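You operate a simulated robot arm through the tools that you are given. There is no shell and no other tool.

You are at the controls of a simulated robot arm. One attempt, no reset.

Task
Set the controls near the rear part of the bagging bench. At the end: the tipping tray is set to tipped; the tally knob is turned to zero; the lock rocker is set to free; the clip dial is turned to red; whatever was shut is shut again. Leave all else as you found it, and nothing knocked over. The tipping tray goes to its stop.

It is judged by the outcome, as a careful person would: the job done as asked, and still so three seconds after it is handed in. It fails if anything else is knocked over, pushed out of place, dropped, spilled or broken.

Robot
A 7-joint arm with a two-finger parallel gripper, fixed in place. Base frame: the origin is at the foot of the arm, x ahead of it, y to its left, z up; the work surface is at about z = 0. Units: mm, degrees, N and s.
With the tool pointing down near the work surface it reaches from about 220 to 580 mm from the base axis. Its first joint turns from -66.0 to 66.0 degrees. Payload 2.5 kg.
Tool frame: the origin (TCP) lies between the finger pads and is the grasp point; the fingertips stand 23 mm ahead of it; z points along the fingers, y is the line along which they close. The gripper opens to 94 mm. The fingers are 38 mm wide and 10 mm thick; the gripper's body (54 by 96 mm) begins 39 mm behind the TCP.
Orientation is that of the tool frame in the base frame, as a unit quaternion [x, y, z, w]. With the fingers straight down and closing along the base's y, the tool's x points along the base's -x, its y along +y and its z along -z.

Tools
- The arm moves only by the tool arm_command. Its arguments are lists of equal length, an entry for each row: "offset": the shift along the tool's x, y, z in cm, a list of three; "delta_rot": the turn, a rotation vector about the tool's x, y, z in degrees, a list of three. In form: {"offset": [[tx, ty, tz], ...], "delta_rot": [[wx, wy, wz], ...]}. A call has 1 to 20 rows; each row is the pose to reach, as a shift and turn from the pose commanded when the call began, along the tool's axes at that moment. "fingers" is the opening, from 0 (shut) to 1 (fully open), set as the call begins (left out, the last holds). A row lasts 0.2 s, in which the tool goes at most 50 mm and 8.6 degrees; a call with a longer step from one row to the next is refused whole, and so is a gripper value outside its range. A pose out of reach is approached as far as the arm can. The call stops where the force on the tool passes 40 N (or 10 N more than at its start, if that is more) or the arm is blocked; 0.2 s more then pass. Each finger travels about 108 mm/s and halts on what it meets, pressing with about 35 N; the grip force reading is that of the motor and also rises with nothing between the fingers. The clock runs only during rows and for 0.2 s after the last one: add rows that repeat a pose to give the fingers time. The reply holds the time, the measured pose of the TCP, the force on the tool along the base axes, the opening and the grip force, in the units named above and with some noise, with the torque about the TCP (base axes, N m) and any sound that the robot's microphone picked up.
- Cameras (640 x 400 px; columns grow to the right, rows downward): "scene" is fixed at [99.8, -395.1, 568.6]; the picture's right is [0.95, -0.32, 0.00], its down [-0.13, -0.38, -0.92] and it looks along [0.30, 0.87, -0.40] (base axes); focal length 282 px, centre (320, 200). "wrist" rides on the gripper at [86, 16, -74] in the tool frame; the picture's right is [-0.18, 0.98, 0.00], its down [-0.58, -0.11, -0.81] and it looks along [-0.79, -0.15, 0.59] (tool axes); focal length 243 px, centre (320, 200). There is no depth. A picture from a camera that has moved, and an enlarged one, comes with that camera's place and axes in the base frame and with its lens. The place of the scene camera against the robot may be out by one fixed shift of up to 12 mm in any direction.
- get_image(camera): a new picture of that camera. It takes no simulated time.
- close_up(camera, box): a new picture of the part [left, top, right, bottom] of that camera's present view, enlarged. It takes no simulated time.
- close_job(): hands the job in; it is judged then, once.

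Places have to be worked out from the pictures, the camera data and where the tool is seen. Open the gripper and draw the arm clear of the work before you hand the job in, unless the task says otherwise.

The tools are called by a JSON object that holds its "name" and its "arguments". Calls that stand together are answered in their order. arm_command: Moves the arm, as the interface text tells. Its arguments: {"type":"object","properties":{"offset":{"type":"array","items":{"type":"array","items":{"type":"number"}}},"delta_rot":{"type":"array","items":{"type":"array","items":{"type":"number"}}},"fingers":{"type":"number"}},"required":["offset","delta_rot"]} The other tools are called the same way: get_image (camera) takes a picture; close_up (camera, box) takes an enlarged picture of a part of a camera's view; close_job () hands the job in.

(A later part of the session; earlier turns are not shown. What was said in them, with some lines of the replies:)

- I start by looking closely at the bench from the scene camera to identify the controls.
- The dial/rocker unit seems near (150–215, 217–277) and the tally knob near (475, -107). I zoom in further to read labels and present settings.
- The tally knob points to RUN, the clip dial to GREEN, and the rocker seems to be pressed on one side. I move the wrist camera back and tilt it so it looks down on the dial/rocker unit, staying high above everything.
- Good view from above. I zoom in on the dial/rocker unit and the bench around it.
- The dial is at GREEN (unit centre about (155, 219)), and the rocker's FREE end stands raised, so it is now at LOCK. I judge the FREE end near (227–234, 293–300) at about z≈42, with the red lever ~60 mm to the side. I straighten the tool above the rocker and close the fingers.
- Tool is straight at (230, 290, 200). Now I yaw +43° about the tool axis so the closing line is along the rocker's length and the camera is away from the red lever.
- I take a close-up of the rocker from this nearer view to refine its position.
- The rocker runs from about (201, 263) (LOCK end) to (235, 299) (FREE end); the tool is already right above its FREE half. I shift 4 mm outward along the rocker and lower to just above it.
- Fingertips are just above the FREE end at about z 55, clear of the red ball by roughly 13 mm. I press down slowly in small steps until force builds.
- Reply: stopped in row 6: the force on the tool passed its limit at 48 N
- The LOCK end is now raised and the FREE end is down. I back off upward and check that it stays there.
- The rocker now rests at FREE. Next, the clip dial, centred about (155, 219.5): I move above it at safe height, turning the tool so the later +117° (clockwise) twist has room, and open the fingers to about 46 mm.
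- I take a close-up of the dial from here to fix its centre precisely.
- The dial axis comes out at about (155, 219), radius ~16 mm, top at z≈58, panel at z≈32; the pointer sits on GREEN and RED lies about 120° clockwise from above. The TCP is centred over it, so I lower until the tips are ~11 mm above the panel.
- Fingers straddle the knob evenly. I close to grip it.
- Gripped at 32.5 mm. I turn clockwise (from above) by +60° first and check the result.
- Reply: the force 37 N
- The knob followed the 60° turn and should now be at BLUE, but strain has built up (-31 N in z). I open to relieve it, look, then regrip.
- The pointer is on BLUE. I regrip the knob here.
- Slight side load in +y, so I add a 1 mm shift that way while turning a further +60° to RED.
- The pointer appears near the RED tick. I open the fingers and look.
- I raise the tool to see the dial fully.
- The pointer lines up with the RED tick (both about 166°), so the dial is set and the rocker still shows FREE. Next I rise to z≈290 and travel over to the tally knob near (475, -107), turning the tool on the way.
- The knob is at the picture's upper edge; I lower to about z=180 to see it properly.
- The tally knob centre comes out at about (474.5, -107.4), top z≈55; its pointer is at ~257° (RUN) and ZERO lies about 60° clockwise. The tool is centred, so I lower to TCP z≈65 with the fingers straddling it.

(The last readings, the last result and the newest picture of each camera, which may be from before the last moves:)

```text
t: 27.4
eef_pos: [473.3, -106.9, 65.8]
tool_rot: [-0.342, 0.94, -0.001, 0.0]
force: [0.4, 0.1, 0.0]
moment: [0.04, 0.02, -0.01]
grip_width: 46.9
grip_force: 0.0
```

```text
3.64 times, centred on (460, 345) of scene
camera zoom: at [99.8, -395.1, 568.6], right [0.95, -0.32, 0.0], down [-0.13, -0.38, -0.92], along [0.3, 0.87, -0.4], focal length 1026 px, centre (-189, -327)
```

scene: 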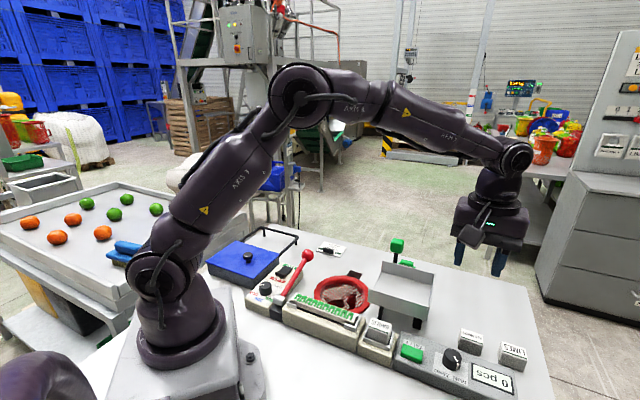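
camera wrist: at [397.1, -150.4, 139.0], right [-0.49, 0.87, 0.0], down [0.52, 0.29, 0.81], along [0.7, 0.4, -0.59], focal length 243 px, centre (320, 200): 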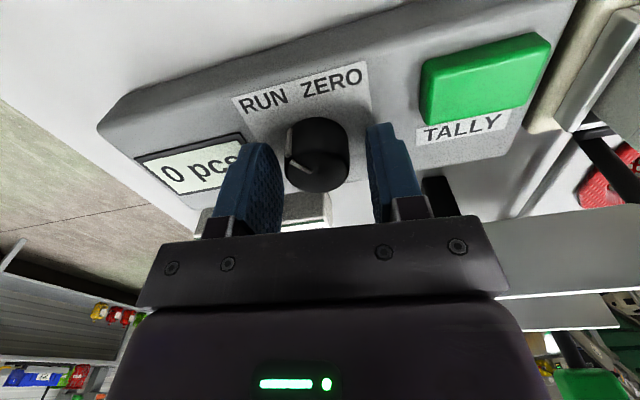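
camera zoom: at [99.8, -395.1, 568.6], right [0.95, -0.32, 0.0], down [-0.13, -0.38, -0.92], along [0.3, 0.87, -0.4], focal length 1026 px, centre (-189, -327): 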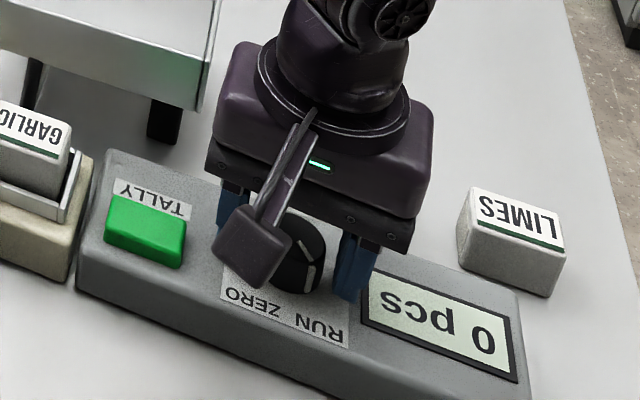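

I zoom into the finger gap to check centring before closing.

{"name": "close_up", "arguments": {"camera": "wrist", "box": [220, 50, 420, 230]}}

```text
2.22 times, centred on (320, 140) of wrist
camera zoom: at [397.1, -150.4, 139.0], right [-0.49, 0.87, 0.0], down [0.52, 0.29, 0.81], along [0.7, 0.4, -0.59], focal length 539 px, centre (320, 333)
```

zoom: 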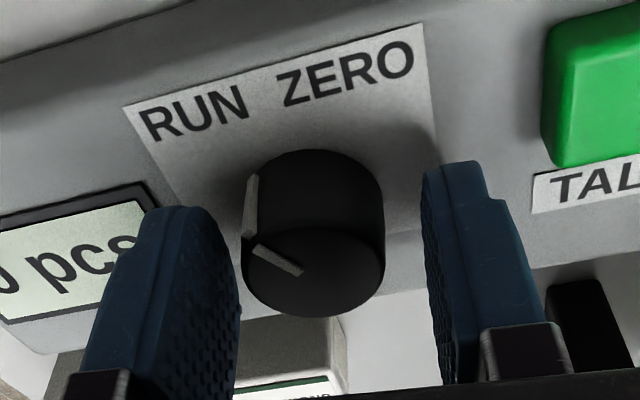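

The knob sits ~1.5 mm toward the left finger, so I shift the tool by -1.5 mm along its y and then close.

{"name": "arm_command", "arguments": {"offset": [[0, -0.15, 0], [0, -0.15, 0]], "delta_rot": [[0, 0, 0], [0, 0, 0]]}}

{"name": "arm_command", "arguments": {"offset": [[0, 0, 0], [0, 0, 0], [0, 0, 0]], "delta_rot": [[0, 0, 0], [0, 0, 0], [0, 0, 0]], "fingers": 0}}

```text
t: 28.0
eef_pos: [474.6, -107.8, 65.2]
tool_rot: [-0.342, 0.94, 0.0, -0.001]
force: [0.0, 0.0, -0.6]
moment: [-0.01, 0.0, -0.01]
grip_width: 46.7
grip_force: 0.1
```

```text
t: 28.8
eef_pos: [474.7, -108.6, 64.6]
tool_rot: [-0.342, 0.94, -0.001, -0.001]
force: [4.9, -1.3, -5.0]
moment: [-0.09, -0.06, -0.02]
grip_width: 32.4
grip_force: 45.2
```

Good, gripped at 32.4 mm with little side load. I turn +60° (clockwise from above) toward ZERO.

{"name": "arm_command", "arguments": {"offset": [[0, 0, 0], [0, 0, 0], [0, 0, 0], [0, 0, 0], [0, 0, 0], [0, 0, 0], [0, 0, 0], [0, 0, 0], [0, 0, 0]], "delta_rot": [[0, 0, 7.5], [0, 0, 15], [0, 0, 22.5], [0, 0, 30], [0, 0, 37.5], [0, 0, 45], [0, 0, 52.5], [0, 0, 60], [0, 0, 60]]}}

{"name": "close_up", "arguments": {"camera": "wrist", "box": [220, 50, 420, 230]}}

{"name": "close_up", "arguments": {"camera": "scene", "box": [390, 290, 530, 400]}}

```text
t: 30.8
eef_pos: [475.5, -107.8, 64.9]
tool_rot: [0.174, 0.985, -0.001, -0.001]
force: [-1.4, -3.9, 0.5]
moment: [0.04, 0.12, 0.01]
grip_width: 32.1
grip_force: 44.8
```

```text
2.22 times, centred on (320, 140) of wrist
camera zoom: at [399.2, -63.0, 139.0], right [0.51, 0.86, 0.0], down [0.51, -0.3, 0.81], along [0.69, -0.41, -0.59], focal length 539 px, centre (320, 333)
```

zoom: 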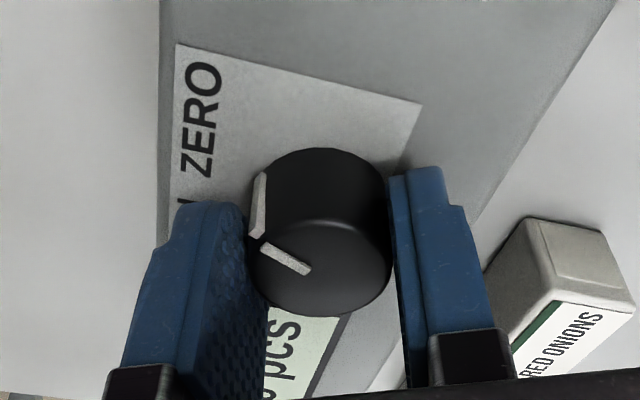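

```text
3.64 times, centred on (460, 345) of scene
camera zoom: at [99.8, -395.1, 568.6], right [0.95, -0.32, 0.0], down [-0.13, -0.38, -0.92], along [0.3, 0.87, -0.4], focal length 1026 px, centre (-189, -327)
```

zoom: 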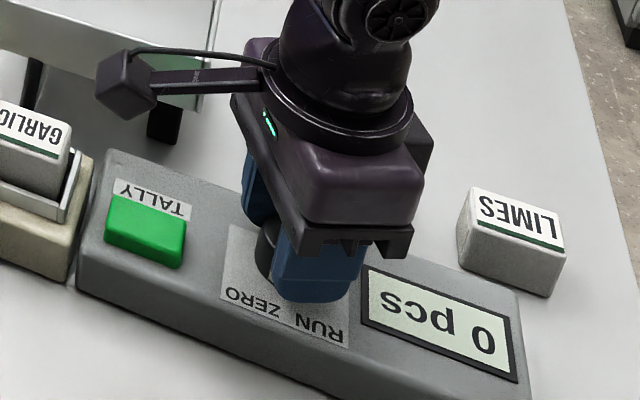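

The knob turned with the tool with no residual torque. I open and raise to check where the pointer is.

{"name": "arm_command", "arguments": {"offset": [[0, 0, 0], [0, 0, 0], [0, 0, 0]], "delta_rot": [[0, 0, 0], [0, 0, 0], [0, 0, 0]], "fingers": 0.5}}

{"name": "arm_command", "arguments": {"offset": [[0, 0, -2], [0, 0, -5], [0, 0, -8], [0, 0, -11.5], [0, 0, -11.5]], "delta_rot": [[0, 0, 0], [0, 0, 0], [0, 0, 0], [0, 0, 0], [0, 0, 0]]}}

{"name": "close_up", "arguments": {"camera": "wrist", "box": [230, 0, 410, 120]}}

{"name": "close_up", "arguments": {"camera": "scene", "box": [410, 330, 510, 400]}}

```text
t: 31.6
eef_pos: [474.7, -108.2, 64.4]
tool_rot: [0.174, 0.985, 0.001, -0.001]
force: [0.7, -0.3, 0.1]
moment: [-0.03, 0.01, 0.04]
grip_width: 47.2
grip_force: 0.1
```

```text
t: 32.8
eef_pos: [474.2, -106.9, 179.9]
tool_rot: [0.173, 0.985, -0.001, -0.001]
force: [-0.1, -0.8, 0.5]
moment: [0.02, 0.02, -0.02]
grip_width: 46.9
grip_force: 0.2
```

```text
3.33 times, centred on (320, 60) of wrist
camera zoom: at [398.7, -63.5, 254.2], right [0.51, 0.86, 0.0], down [0.51, -0.3, 0.81], along [0.69, -0.41, -0.59], focal length 809 px, centre (320, 667)
```

zoom: 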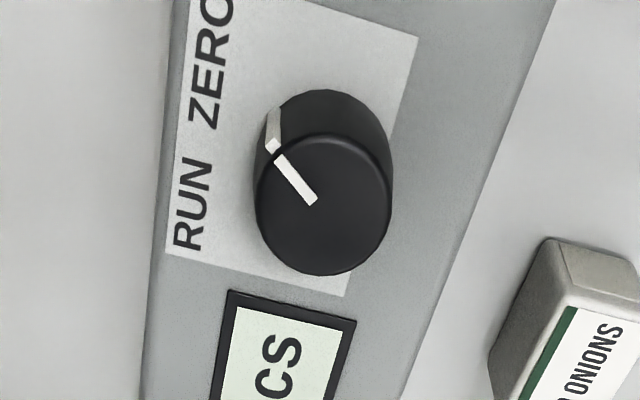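

```text
5.71 times, centred on (460, 365) of scene
camera zoom: at [99.8, -395.1, 568.6], right [0.95, -0.32, 0.0], down [-0.13, -0.38, -0.92], along [0.3, 0.87, -0.4], focal length 1613 px, centre (-480, -743)
```

zoom: 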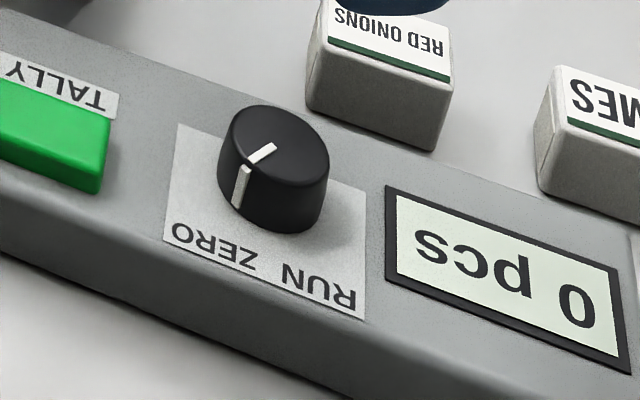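

After release the knob clicked a little further and now points to ZERO (detent). Next is the tray: the green handle is at about (502, 149, 151) with the pivot along the tray's basket-side edge, so I must push the handle toward the basket. I rise, close the fingers, and travel behind the handle at a safe height to look.

{"name": "arm_command", "arguments": {"offset": [[0, 0, -4], [0, 0, -8], [0, 0, -11], [0.41, 3.9, -11], [0.83, 7.85, -11], [1.24, 11.8, -11], [1.65, 15.7, -11], [2.07, 19.6, -11], [2.48, 23.56, -11], [2.48, 23.56, -11]], "delta_rot": [[0, 0, 0], [0, 0, 0], [0, 0, 0], [0, 0, 3.7], [0, 0, 7.4], [0, 0, 11], [0, 0, 14.7], [0, 0, 18.4], [0, 0, 22], [0, 0, 22]], "fingers": 0}}

{"name": "get_image", "arguments": {"camera": "wrist"}}

{"name": "get_image", "arguments": {"camera": "scene"}}

```text
t: 35.0
eef_pos: [532.7, 124.0, 289.4]
tool_rot: [0.359, 0.933, 0.0, -0.002]
force: [-0.4, 0.6, -0.6]
moment: [0.02, 0.02, 0.02]
grip_width: 0.0
grip_force: 35.3
```

```text
taken
camera wrist: at [479.3, 193.5, 363.5], right [0.8, 0.61, 0.0], down [0.36, -0.47, 0.81], along [0.49, -0.64, -0.59], focal length 243 px, centre (320, 200)
```

wrist: 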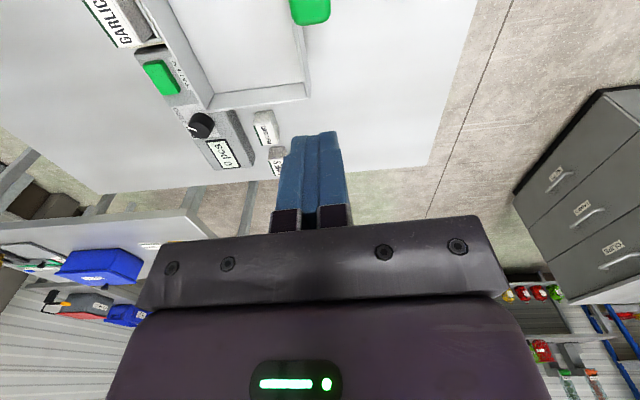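

```text
taken
```

scene: 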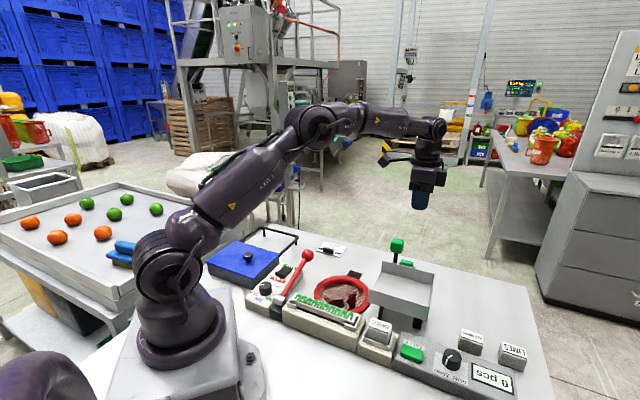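

I want a better look at the lever and pivots, so I move the camera to the basket side of the tray (TCP about (430, 230, 250)) and look back at it.

{"name": "arm_command", "arguments": {"offset": [[3.7, 0.25, 1], [7.4, 0.5, 2], [11, 0.75, 3], [14.7, 0.97, 3.9], [14.7, 0.97, 3.9]], "delta_rot": [[0, 0, -5.5], [0, 0, -11], [0, 0, -16.5], [0, 0, -22], [0, 0, -22]]}}

{"name": "get_image", "arguments": {"camera": "wrist"}}

{"name": "close_up", "arguments": {"camera": "wrist", "box": [150, 20, 400, 180]}}

```text
t: 36.2
eef_pos: [430.7, 229.8, 250.9]
tool_rot: [0.172, 0.985, 0.0, 0.0]
force: [0.0, -0.6, 0.2]
moment: [-0.02, 0.0, -0.02]
grip_width: 0.0
grip_force: 34.7
```

```text
taken
camera wrist: at [354.6, 274.0, 325.6], right [0.51, 0.86, 0.0], down [0.51, -0.3, 0.81], along [0.69, -0.41, -0.59], focal length 243 px, centre (320, 200)
```

wrist: 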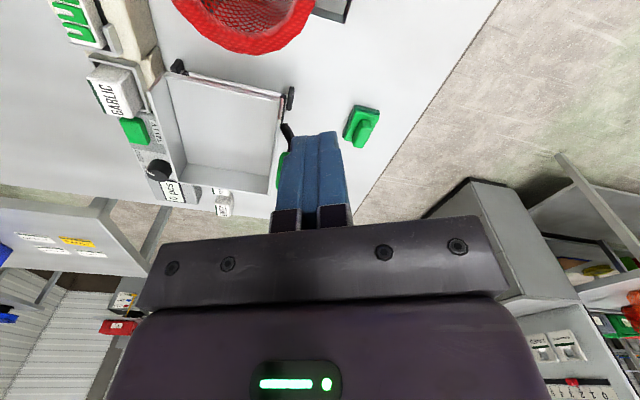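

```text
2.50 times, centred on (275, 100) of wrist
camera zoom: at [354.6, 274.0, 325.6], right [0.51, 0.86, 0.0], down [0.51, -0.3, 0.81], along [0.69, -0.41, -0.59], focal length 606 px, centre (432, 450)
```

zoom: 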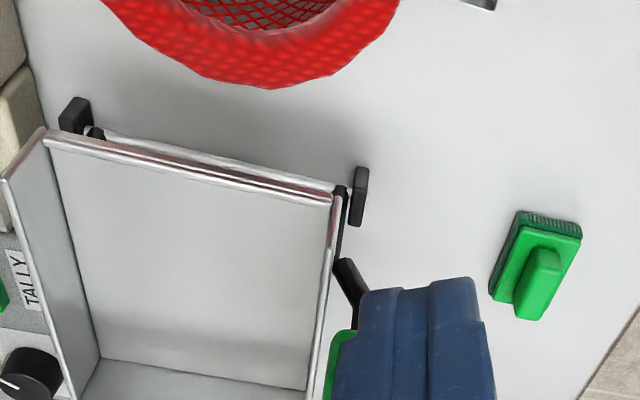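

The pivot rod runs along the tray's front edge between two posts. The fingers hide the handle, so I shift the camera sideways (+6 cm tool y) and somewhat lower.

{"name": "arm_command", "arguments": {"offset": [[0, 2, 1], [0, 4, 2.5], [0, 6, 4], [0, 6, 4]], "delta_rot": [[0, 0, 0], [0, 0, 0], [0, 0, 0], [0, 0, 0]]}}

{"name": "get_image", "arguments": {"camera": "wrist"}}

{"name": "close_up", "arguments": {"camera": "wrist", "box": [80, 30, 330, 200]}}

```text
t: 37.2
eef_pos: [450.0, 286.5, 211.5]
tool_rot: [0.174, 0.985, -0.001, -0.001]
force: [0.4, 0.4, -0.6]
moment: [0.01, -0.02, 0.02]
grip_width: 0.0
grip_force: 35.0
```

```text
taken
camera wrist: at [374.7, 329.7, 285.2], right [0.51, 0.86, 0.0], down [0.51, -0.3, 0.81], along [0.69, -0.41, -0.59], focal length 243 px, centre (320, 200)
```

wrist: 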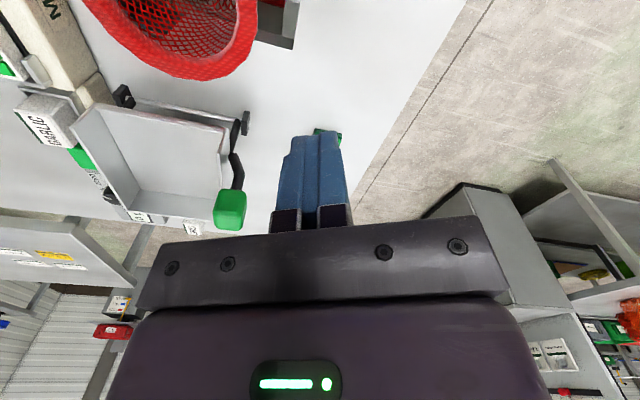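

```text
2.35 times, centred on (205, 115) of wrist
camera zoom: at [374.7, 329.7, 285.2], right [0.51, 0.86, 0.0], down [0.51, -0.3, 0.81], along [0.69, -0.41, -0.59], focal length 571 px, centre (591, 400)
```

zoom: 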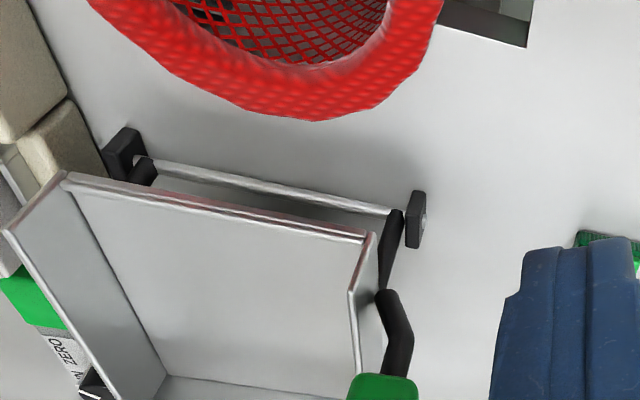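

Now the mechanism is clear: the pivot rod is low (z≈15, from about (392, 49) to (496, 145)) and the lever stands nearly vertical above it with the green handle on top. I zoom in on the handle to pin down its place.

{"name": "close_up", "arguments": {"camera": "wrist", "box": [170, 100, 290, 240]}}

{"name": "close_up", "arguments": {"camera": "scene", "box": [370, 225, 450, 325]}}

```text
2.86 times, centred on (230, 170) of wrist
camera zoom: at [374.7, 329.7, 285.2], right [0.51, 0.86, 0.0], down [0.51, -0.3, 0.81], along [0.69, -0.41, -0.59], focal length 693 px, centre (577, 286)
```

zoom: 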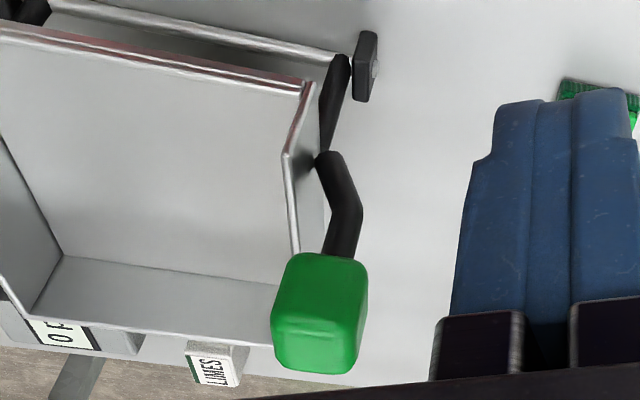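

```text
4.00 times, centred on (410, 275) of scene
camera zoom: at [99.8, -395.1, 568.6], right [0.95, -0.32, 0.0], down [-0.13, -0.38, -0.92], along [0.3, 0.87, -0.4], focal length 1129 px, centre (-40, -100)
```

zoom: 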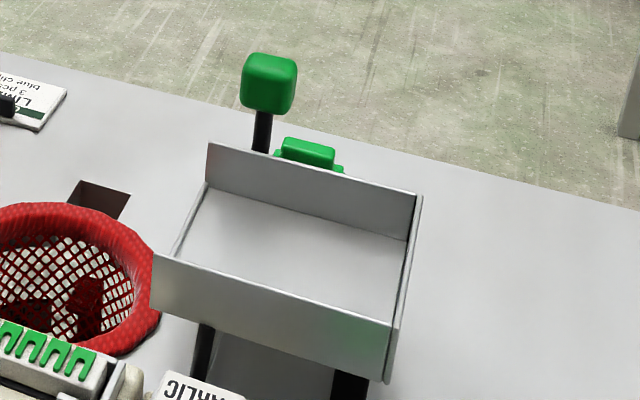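

The handle is at about (501, 152, 152), roughly a 30 mm block, 138 mm straight above the pivot line. I plan to push its rear face toward the basket (direction ≈(-0.68, 0.73)) with closed fingers, following the arc; first I go above a point ~48 mm behind it.

{"name": "arm_command", "arguments": {"offset": [[0, 0, -2.5], [0, 0, -5], [-2.79, -2.57, -5], [-5.58, -5.15, -5], [-8.37, -7.72, -5], [-11.17, -10.3, -5], [-13.96, -12.87, -5], [-13.96, -12.87, -5]], "delta_rot": [[0, 0, 0], [0, 0, 0], [0, 0, 5.4], [0, 0, 10.8], [0, 0, 16.2], [0, 0, 21.6], [0, 0, 27], [0, 0, 27]]}}

{"name": "get_image", "arguments": {"camera": "scene"}}

{"name": "get_image", "arguments": {"camera": "wrist"}}

```text
t: 39.0
eef_pos: [538.0, 114.4, 261.4]
tool_rot: [0.4, 0.917, -0.001, -0.001]
force: [-0.6, -0.5, -0.8]
moment: [-0.02, 0.03, 0.0]
grip_width: 0.2
grip_force: 34.8
```

```text
taken
```

scene: 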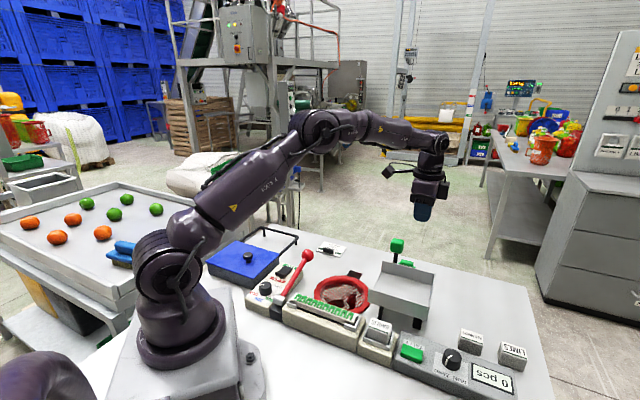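

```text
taken
camera wrist: at [490.0, 188.1, 335.6], right [0.84, 0.53, 0.0], down [0.32, -0.5, 0.81], along [0.43, -0.68, -0.59], focal length 243 px, centre (320, 200)
```

wrist: 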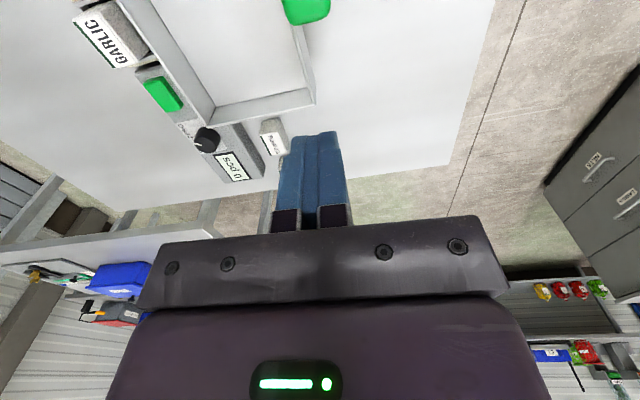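

Position is about 50 mm behind the handle and in line with it. I shift 3 mm outward from the tray wall and lower to TCP z≈163 (tips ≈140).

{"name": "arm_command", "arguments": {"offset": [[0, 0.1, 3], [0, 0.2, 6], [0, 0.3, 8], [0, 0.3, 9.8], [0, 0.3, 9.8]], "delta_rot": [[0, 0, 0], [0, 0, 0], [0, 0, 0], [0, 0, 0], [0, 0, 0]]}}

{"name": "get_image", "arguments": {"camera": "wrist"}}

{"name": "close_up", "arguments": {"camera": "scene", "box": [350, 190, 490, 310]}}

```text
t: 40.2
eef_pos: [539.0, 117.8, 162.1]
tool_rot: [0.399, 0.917, -0.001, 0.0]
force: [0.2, -0.2, 0.1]
moment: [-0.02, -0.01, 0.0]
grip_width: 0.0
grip_force: 35.0
```

```text
taken
camera wrist: at [491.9, 191.4, 236.0], right [0.84, 0.54, 0.0], down [0.32, -0.5, 0.81], along [0.43, -0.68, -0.59], focal length 243 px, centre (320, 200)
```

wrist: 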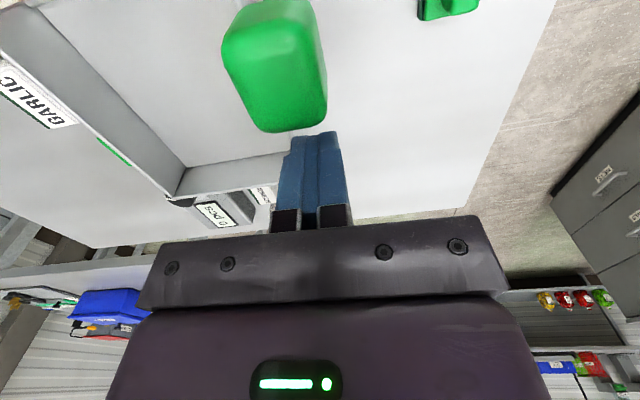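

```text
3.33 times, centred on (420, 250) of scene
camera zoom: at [99.8, -395.1, 568.6], right [0.95, -0.32, 0.0], down [-0.13, -0.38, -0.92], along [0.3, 0.87, -0.4], focal length 941 px, centre (-13, 33)
```

zoom: 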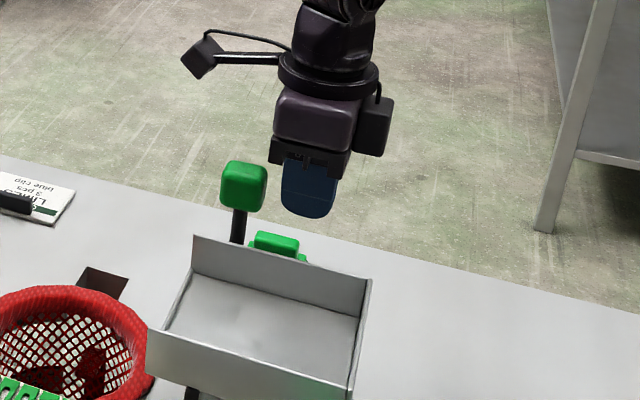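

The reading confirms the handle where I expected. I begin the push along tool +x, following the arc computed for a pivot at z≈14.5 — first only to about 15° of tilt in small steps, watching the force.

{"name": "arm_command", "arguments": {"offset": [[0.8, 0, -0.4], [1.5, 0, -0.44], [2.1, 0, -0.5], [2.74, 0, -0.6], [3.35, 0, -0.63], [3.96, 0, -0.65], [4.57, 0, -0.62], [5.18, 0, -0.59]], "delta_rot": [[0, 0, 0], [0, 0, 0], [0, 0, 0], [0, 0, 0], [0, 0, 0], [0, 0, 0], [0, 0, 0], [0, 0, 0]]}}

{"name": "get_image", "arguments": {"camera": "wrist"}}

{"name": "close_up", "arguments": {"camera": "scene", "box": [350, 190, 490, 330]}}

```text
t: 42.0
eef_pos: [502.5, 154.5, 168.2]
tool_rot: [0.399, 0.917, -0.001, 0.0]
force: [0.4, 0.3, 0.1]
moment: [0.02, 0.02, 0.04]
grip_width: 0.2
grip_force: 34.6
```

```text
taken
camera wrist: at [456.9, 229.2, 242.4], right [0.84, 0.54, 0.0], down [0.32, -0.5, 0.81], along [0.43, -0.68, -0.59], focal length 243 px, centre (320, 200)
```

wrist: 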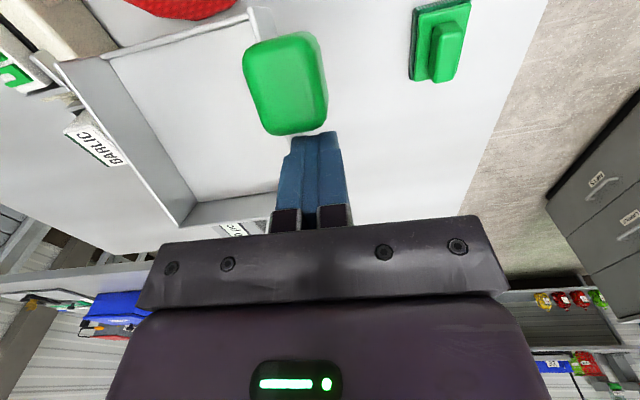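

```text
2.86 times, centred on (420, 260) of scene
camera zoom: at [99.8, -395.2, 568.6], right [0.95, -0.32, 0.0], down [-0.13, -0.38, -0.92], along [0.3, 0.87, -0.4], focal length 806 px, centre (34, 29)
```

zoom: 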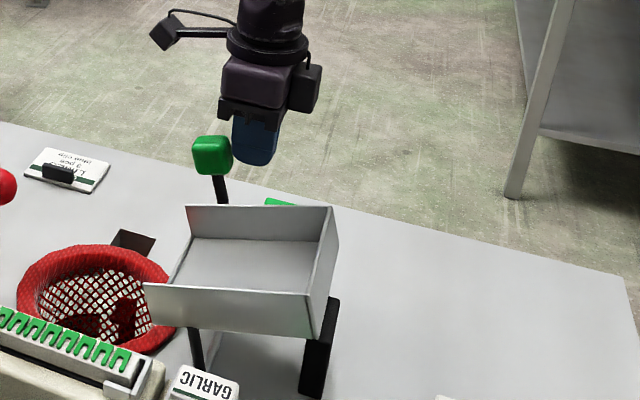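

The tray is lifting at its rear with almost no force. I continue along the arc to about 35–40° in small steps.

{"name": "arm_command", "arguments": {"offset": [[0.6, 0, 0.07], [1.21, 0, 0.16], [1.8, 0, 0.29], [2.4, 0, 0.43], [2.99, 0, 0.6], [3.57, 0, 0.8], [4.14, 0, 1.02], [4.7, 0, 1.27]], "delta_rot": [[0, 0, 0], [0, 0, 0], [0, 0, 0], [0, 0, 0], [0, 0, 0], [0, 0, 0], [0, 0, 0], [0, 0, 0]]}}

{"name": "get_image", "arguments": {"camera": "wrist"}}

{"name": "close_up", "arguments": {"camera": "scene", "box": [330, 190, 470, 330]}}

```text
t: 43.8
eef_pos: [472.0, 189.9, 157.5]
tool_rot: [0.399, 0.917, 0.0, 0.0]
force: [0.7, 0.3, 0.0]
moment: [0.02, -0.02, 0.01]
grip_width: 0.0
grip_force: 35.0
```

```text
taken
camera wrist: at [424.9, 263.8, 230.3], right [0.84, 0.54, 0.0], down [0.32, -0.5, 0.81], along [0.43, -0.68, -0.59], focal length 243 px, centre (320, 200)
```

wrist: 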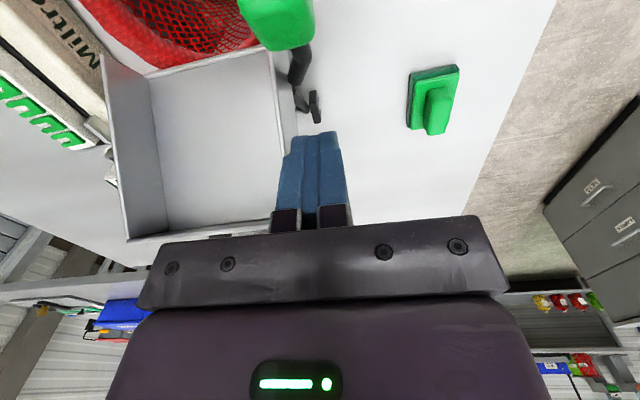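

```text
2.86 times, centred on (400, 260) of scene
camera zoom: at [99.8, -395.2, 568.6], right [0.95, -0.32, 0.0], down [-0.13, -0.38, -0.92], along [0.3, 0.87, -0.4], focal length 806 px, centre (91, 29)
```

zoom: 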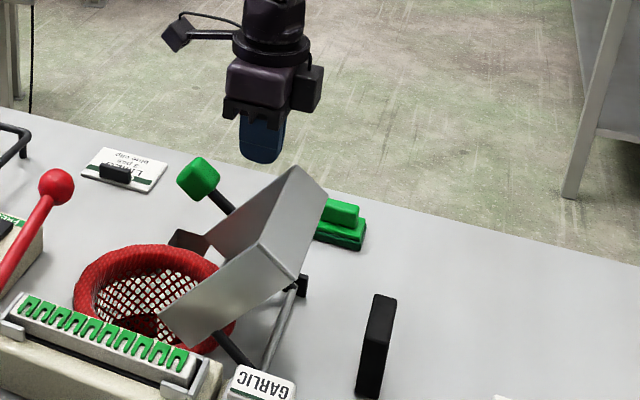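

The tray has swung over past the finger and now lies at roughly 50° tipped, handle ahead of the finger. I follow the arc to catch up and press gently to verify it is at its stop.

{"name": "arm_command", "arguments": {"offset": [[0.54, 0, 0.28], [1.08, 0, 0.57], [1.6, 0, 0.9], [2.11, 0, 1.23], [2.6, 0, 1.6], [2.85, 0, 1.78], [3.08, 0, 1.97], [3.3, 0, 2.17], [3.53, 0, 2.38], [3.75, 0, 2.58], [3.97, 0, 2.79]], "delta_rot": [[0, 0, 0], [0, 0, 0], [0, 0, 0], [0, 0, 0], [0, 0, 0], [0, 0, 0], [0, 0, 0], [0, 0, 0], [0, 0, 0], [0, 0, 0], [0, 0, 0]]}}

{"name": "get_image", "arguments": {"camera": "wrist"}}

{"name": "close_up", "arguments": {"camera": "scene", "box": [330, 190, 470, 330]}}

```text
t: 46.0
eef_pos: [450.5, 213.7, 135.7]
tool_rot: [0.4, 0.916, 0.0, 0.005]
force: [-0.1, -1.1, 3.9]
moment: [-0.01, 0.04, 0.0]
grip_width: 0.1
grip_force: 34.8
stopped in row 11: the force on the tool passed its limit at 44 N (the readings are from after the stop); the commanded pose is now the measured one
```

```text
taken
camera wrist: at [403.3, 287.9, 207.8], right [0.85, 0.53, 0.01], down [0.31, -0.5, 0.81], along [0.43, -0.68, -0.59], focal length 243 px, centre (320, 200)
```

wrist: 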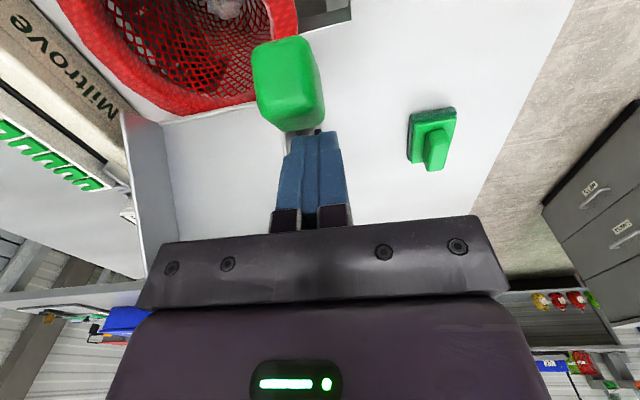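

```text
2.86 times, centred on (400, 260) of scene
camera zoom: at [99.8, -395.1, 568.6], right [0.95, -0.32, 0.0], down [-0.13, -0.38, -0.92], along [0.3, 0.87, -0.4], focal length 806 px, centre (91, 29)
```

zoom: 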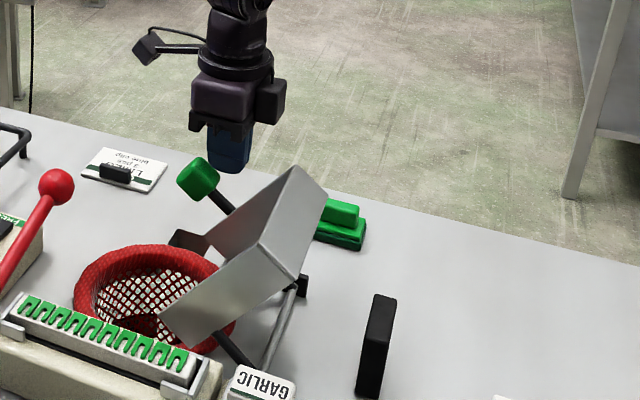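

Force rose to 44 N and the tray did not move any further, so it appears to be on its stop. I zoom in to verify what the finger was touching.

{"name": "close_up", "arguments": {"camera": "scene", "box": [375, 215, 455, 325]}}

{"name": "close_up", "arguments": {"camera": "wrist", "box": [220, 20, 380, 180]}}

```text
3.64 times, centred on (415, 270) of scene
camera zoom: at [99.8, -395.1, 568.6], right [0.95, -0.32, 0.0], down [-0.13, -0.38, -0.92], along [0.3, 0.87, -0.4], focal length 1026 px, centre (-26, -54)
```

zoom: 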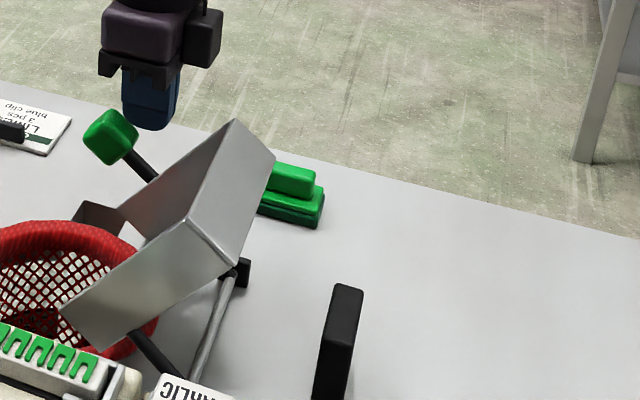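

```text
2.50 times, centred on (300, 100) of wrist
camera zoom: at [403.3, 287.9, 207.8], right [0.85, 0.53, 0.01], down [0.31, -0.5, 0.81], along [0.43, -0.68, -0.59], focal length 606 px, centre (370, 450)
```

zoom: 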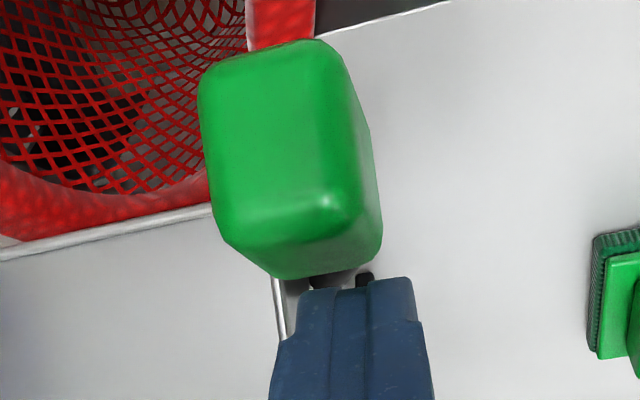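

The finger rests against the handle's rear face and the tray is held by its stop. I lift straight up away from it and check the tray stays.

{"name": "arm_command", "arguments": {"offset": [[-0.2, 0, -1], [-0.3, 0, -3], [-0.3, 0, -6], [-0.3, 0, -9], [-0.3, 0, -12], [-0.3, 0, -15], [-0.3, 0, -15]], "delta_rot": [[0, 0, 0], [0, 0, 0], [0, 0, 0], [0, 0, 0], [0, 0, 0], [0, 0, 0], [0, 0, 0]]}}

{"name": "get_image", "arguments": {"camera": "scene"}}

{"name": "close_up", "arguments": {"camera": "scene", "box": [330, 190, 470, 330]}}

```text
t: 47.6
eef_pos: [451.7, 213.7, 285.4]
tool_rot: [0.4, 0.917, 0.0, 0.005]
force: [-0.8, -0.4, 0.5]
moment: [-0.03, 0.02, 0.03]
grip_width: 0.0
grip_force: 35.2
```

```text
taken
```

scene: 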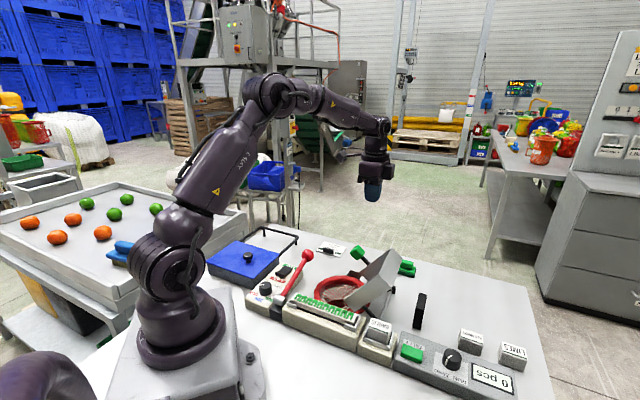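

```text
2.86 times, centred on (400, 260) of scene
camera zoom: at [99.8, -395.2, 568.6], right [0.95, -0.32, 0.0], down [-0.13, -0.38, -0.92], along [0.3, 0.87, -0.4], focal length 806 px, centre (91, 29)
```

zoom: 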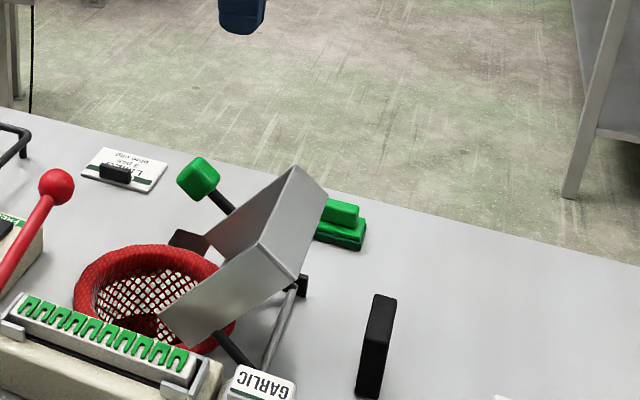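

The tray stays tipped. I draw the arm back to a high clear position, open the gripper, and check every control again.

{"name": "arm_command", "arguments": {"offset": [[0, 0, -3], [0, 0, -6], [0, 0, -9], [0, 0, -12], [0, 0, -12], [0, 0, -12]], "delta_rot": [[0, 0, 0], [0, 0, 0], [0, 0, 0], [0, 0, 0], [0, 0, 0], [0, 0, 0]], "fingers": 1}}

{"name": "close_up", "arguments": {"camera": "scene", "box": [235, 240, 325, 310]}}

{"name": "close_up", "arguments": {"camera": "scene", "box": [390, 310, 540, 400]}}

{"name": "close_up", "arguments": {"camera": "scene", "box": [200, 220, 540, 400]}}

{"name": "get_image", "arguments": {"camera": "wrist"}}

```text
t: 49.0
eef_pos: [449.8, 213.5, 404.8]
tool_rot: [0.401, 0.916, 0.0, 0.005]
force: [-0.1, -0.7, 0.3]
moment: [-0.04, 0.04, 0.0]
grip_width: 93.8
grip_force: 0.1
```

```text
5.71 times, centred on (280, 275) of scene
camera zoom: at [99.8, -395.1, 568.6], right [0.95, -0.32, 0.0], down [-0.13, -0.38, -0.92], along [0.3, 0.87, -0.4], focal length 1613 px, centre (549, -229)
```

zoom: 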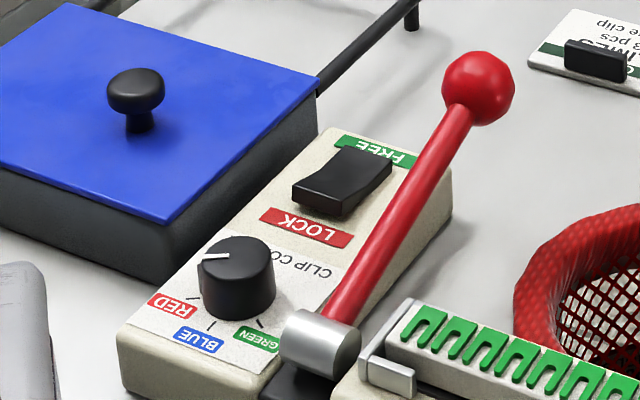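

```text
4.27 times, centred on (465, 355) of scene
camera zoom: at [99.8, -395.1, 568.6], right [0.95, -0.32, 0.0], down [-0.13, -0.38, -0.92], along [0.3, 0.87, -0.4], focal length 1204 px, centre (-299, -461)
```

zoom: 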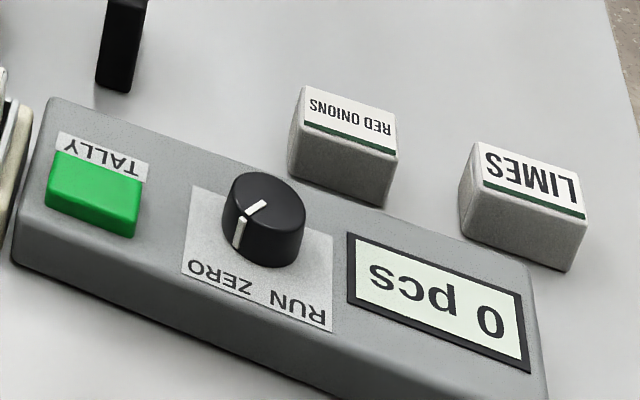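

```text
1.88 times, centred on (370, 310) of scene
camera zoom: at [99.8, -395.1, 568.6], right [0.95, -0.32, 0.0], down [-0.13, -0.38, -0.92], along [0.3, 0.87, -0.4], focal length 531 px, centre (226, -7)
```

zoom: 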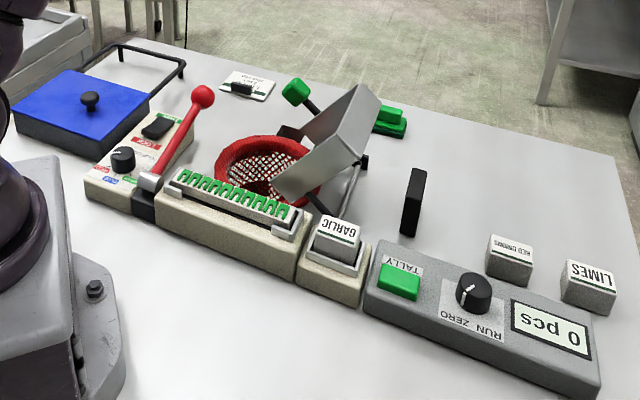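

```text
taken
camera wrist: at [402.8, 287.3, 477.8], right [0.85, 0.53, 0.0], down [0.31, -0.5, 0.81], along [0.43, -0.68, -0.59], focal length 243 px, centre (320, 200)
```

wrist: 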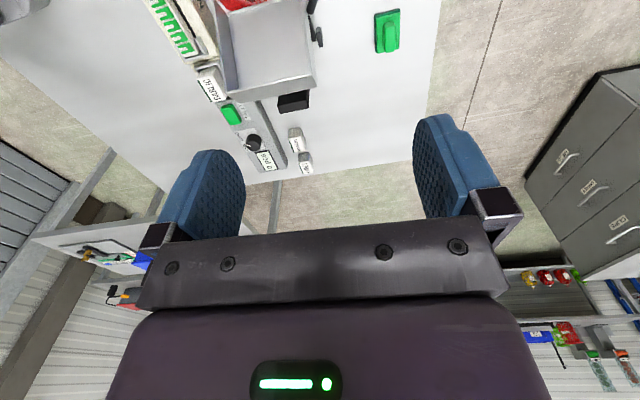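

All four controls read as asked: the rocker is at FREE, the dial is at RED, the tally is at ZERO and the tray is tipped on its stop. Nothing else has moved, nothing was opened, and the gripper is open and well clear, so I hand the job in.

{"name": "close_job", "arguments": {}}

```text
The job is handed in.
```

I set all four controls as asked and handed the job in; the result hasn't come back yet.

- **Lock rocker:** it is at FREE. It was at LOCK, and it stayed put after I pressed the FREE end down.
- **Clip dial:** it is at RED, turned clockwise from GREEN. The pointer lines up with the RED tick.
- **Tally knob:** it is at ZERO. It settled a little further towards ZERO on its own when I let go. There are no tick marks there, so I judged it by the label.
- **Tipping tray:** it is tipped to about 50°. A final push of about 44 N on the handle didn't move it any further, so I take it to be on its stop. It stayed there after I lifted away.

I didn't open anything, so there was nothing to shut again. In the last pictures nothing else was moved or knocked over. The gripper is open and the arm is well above the bench.
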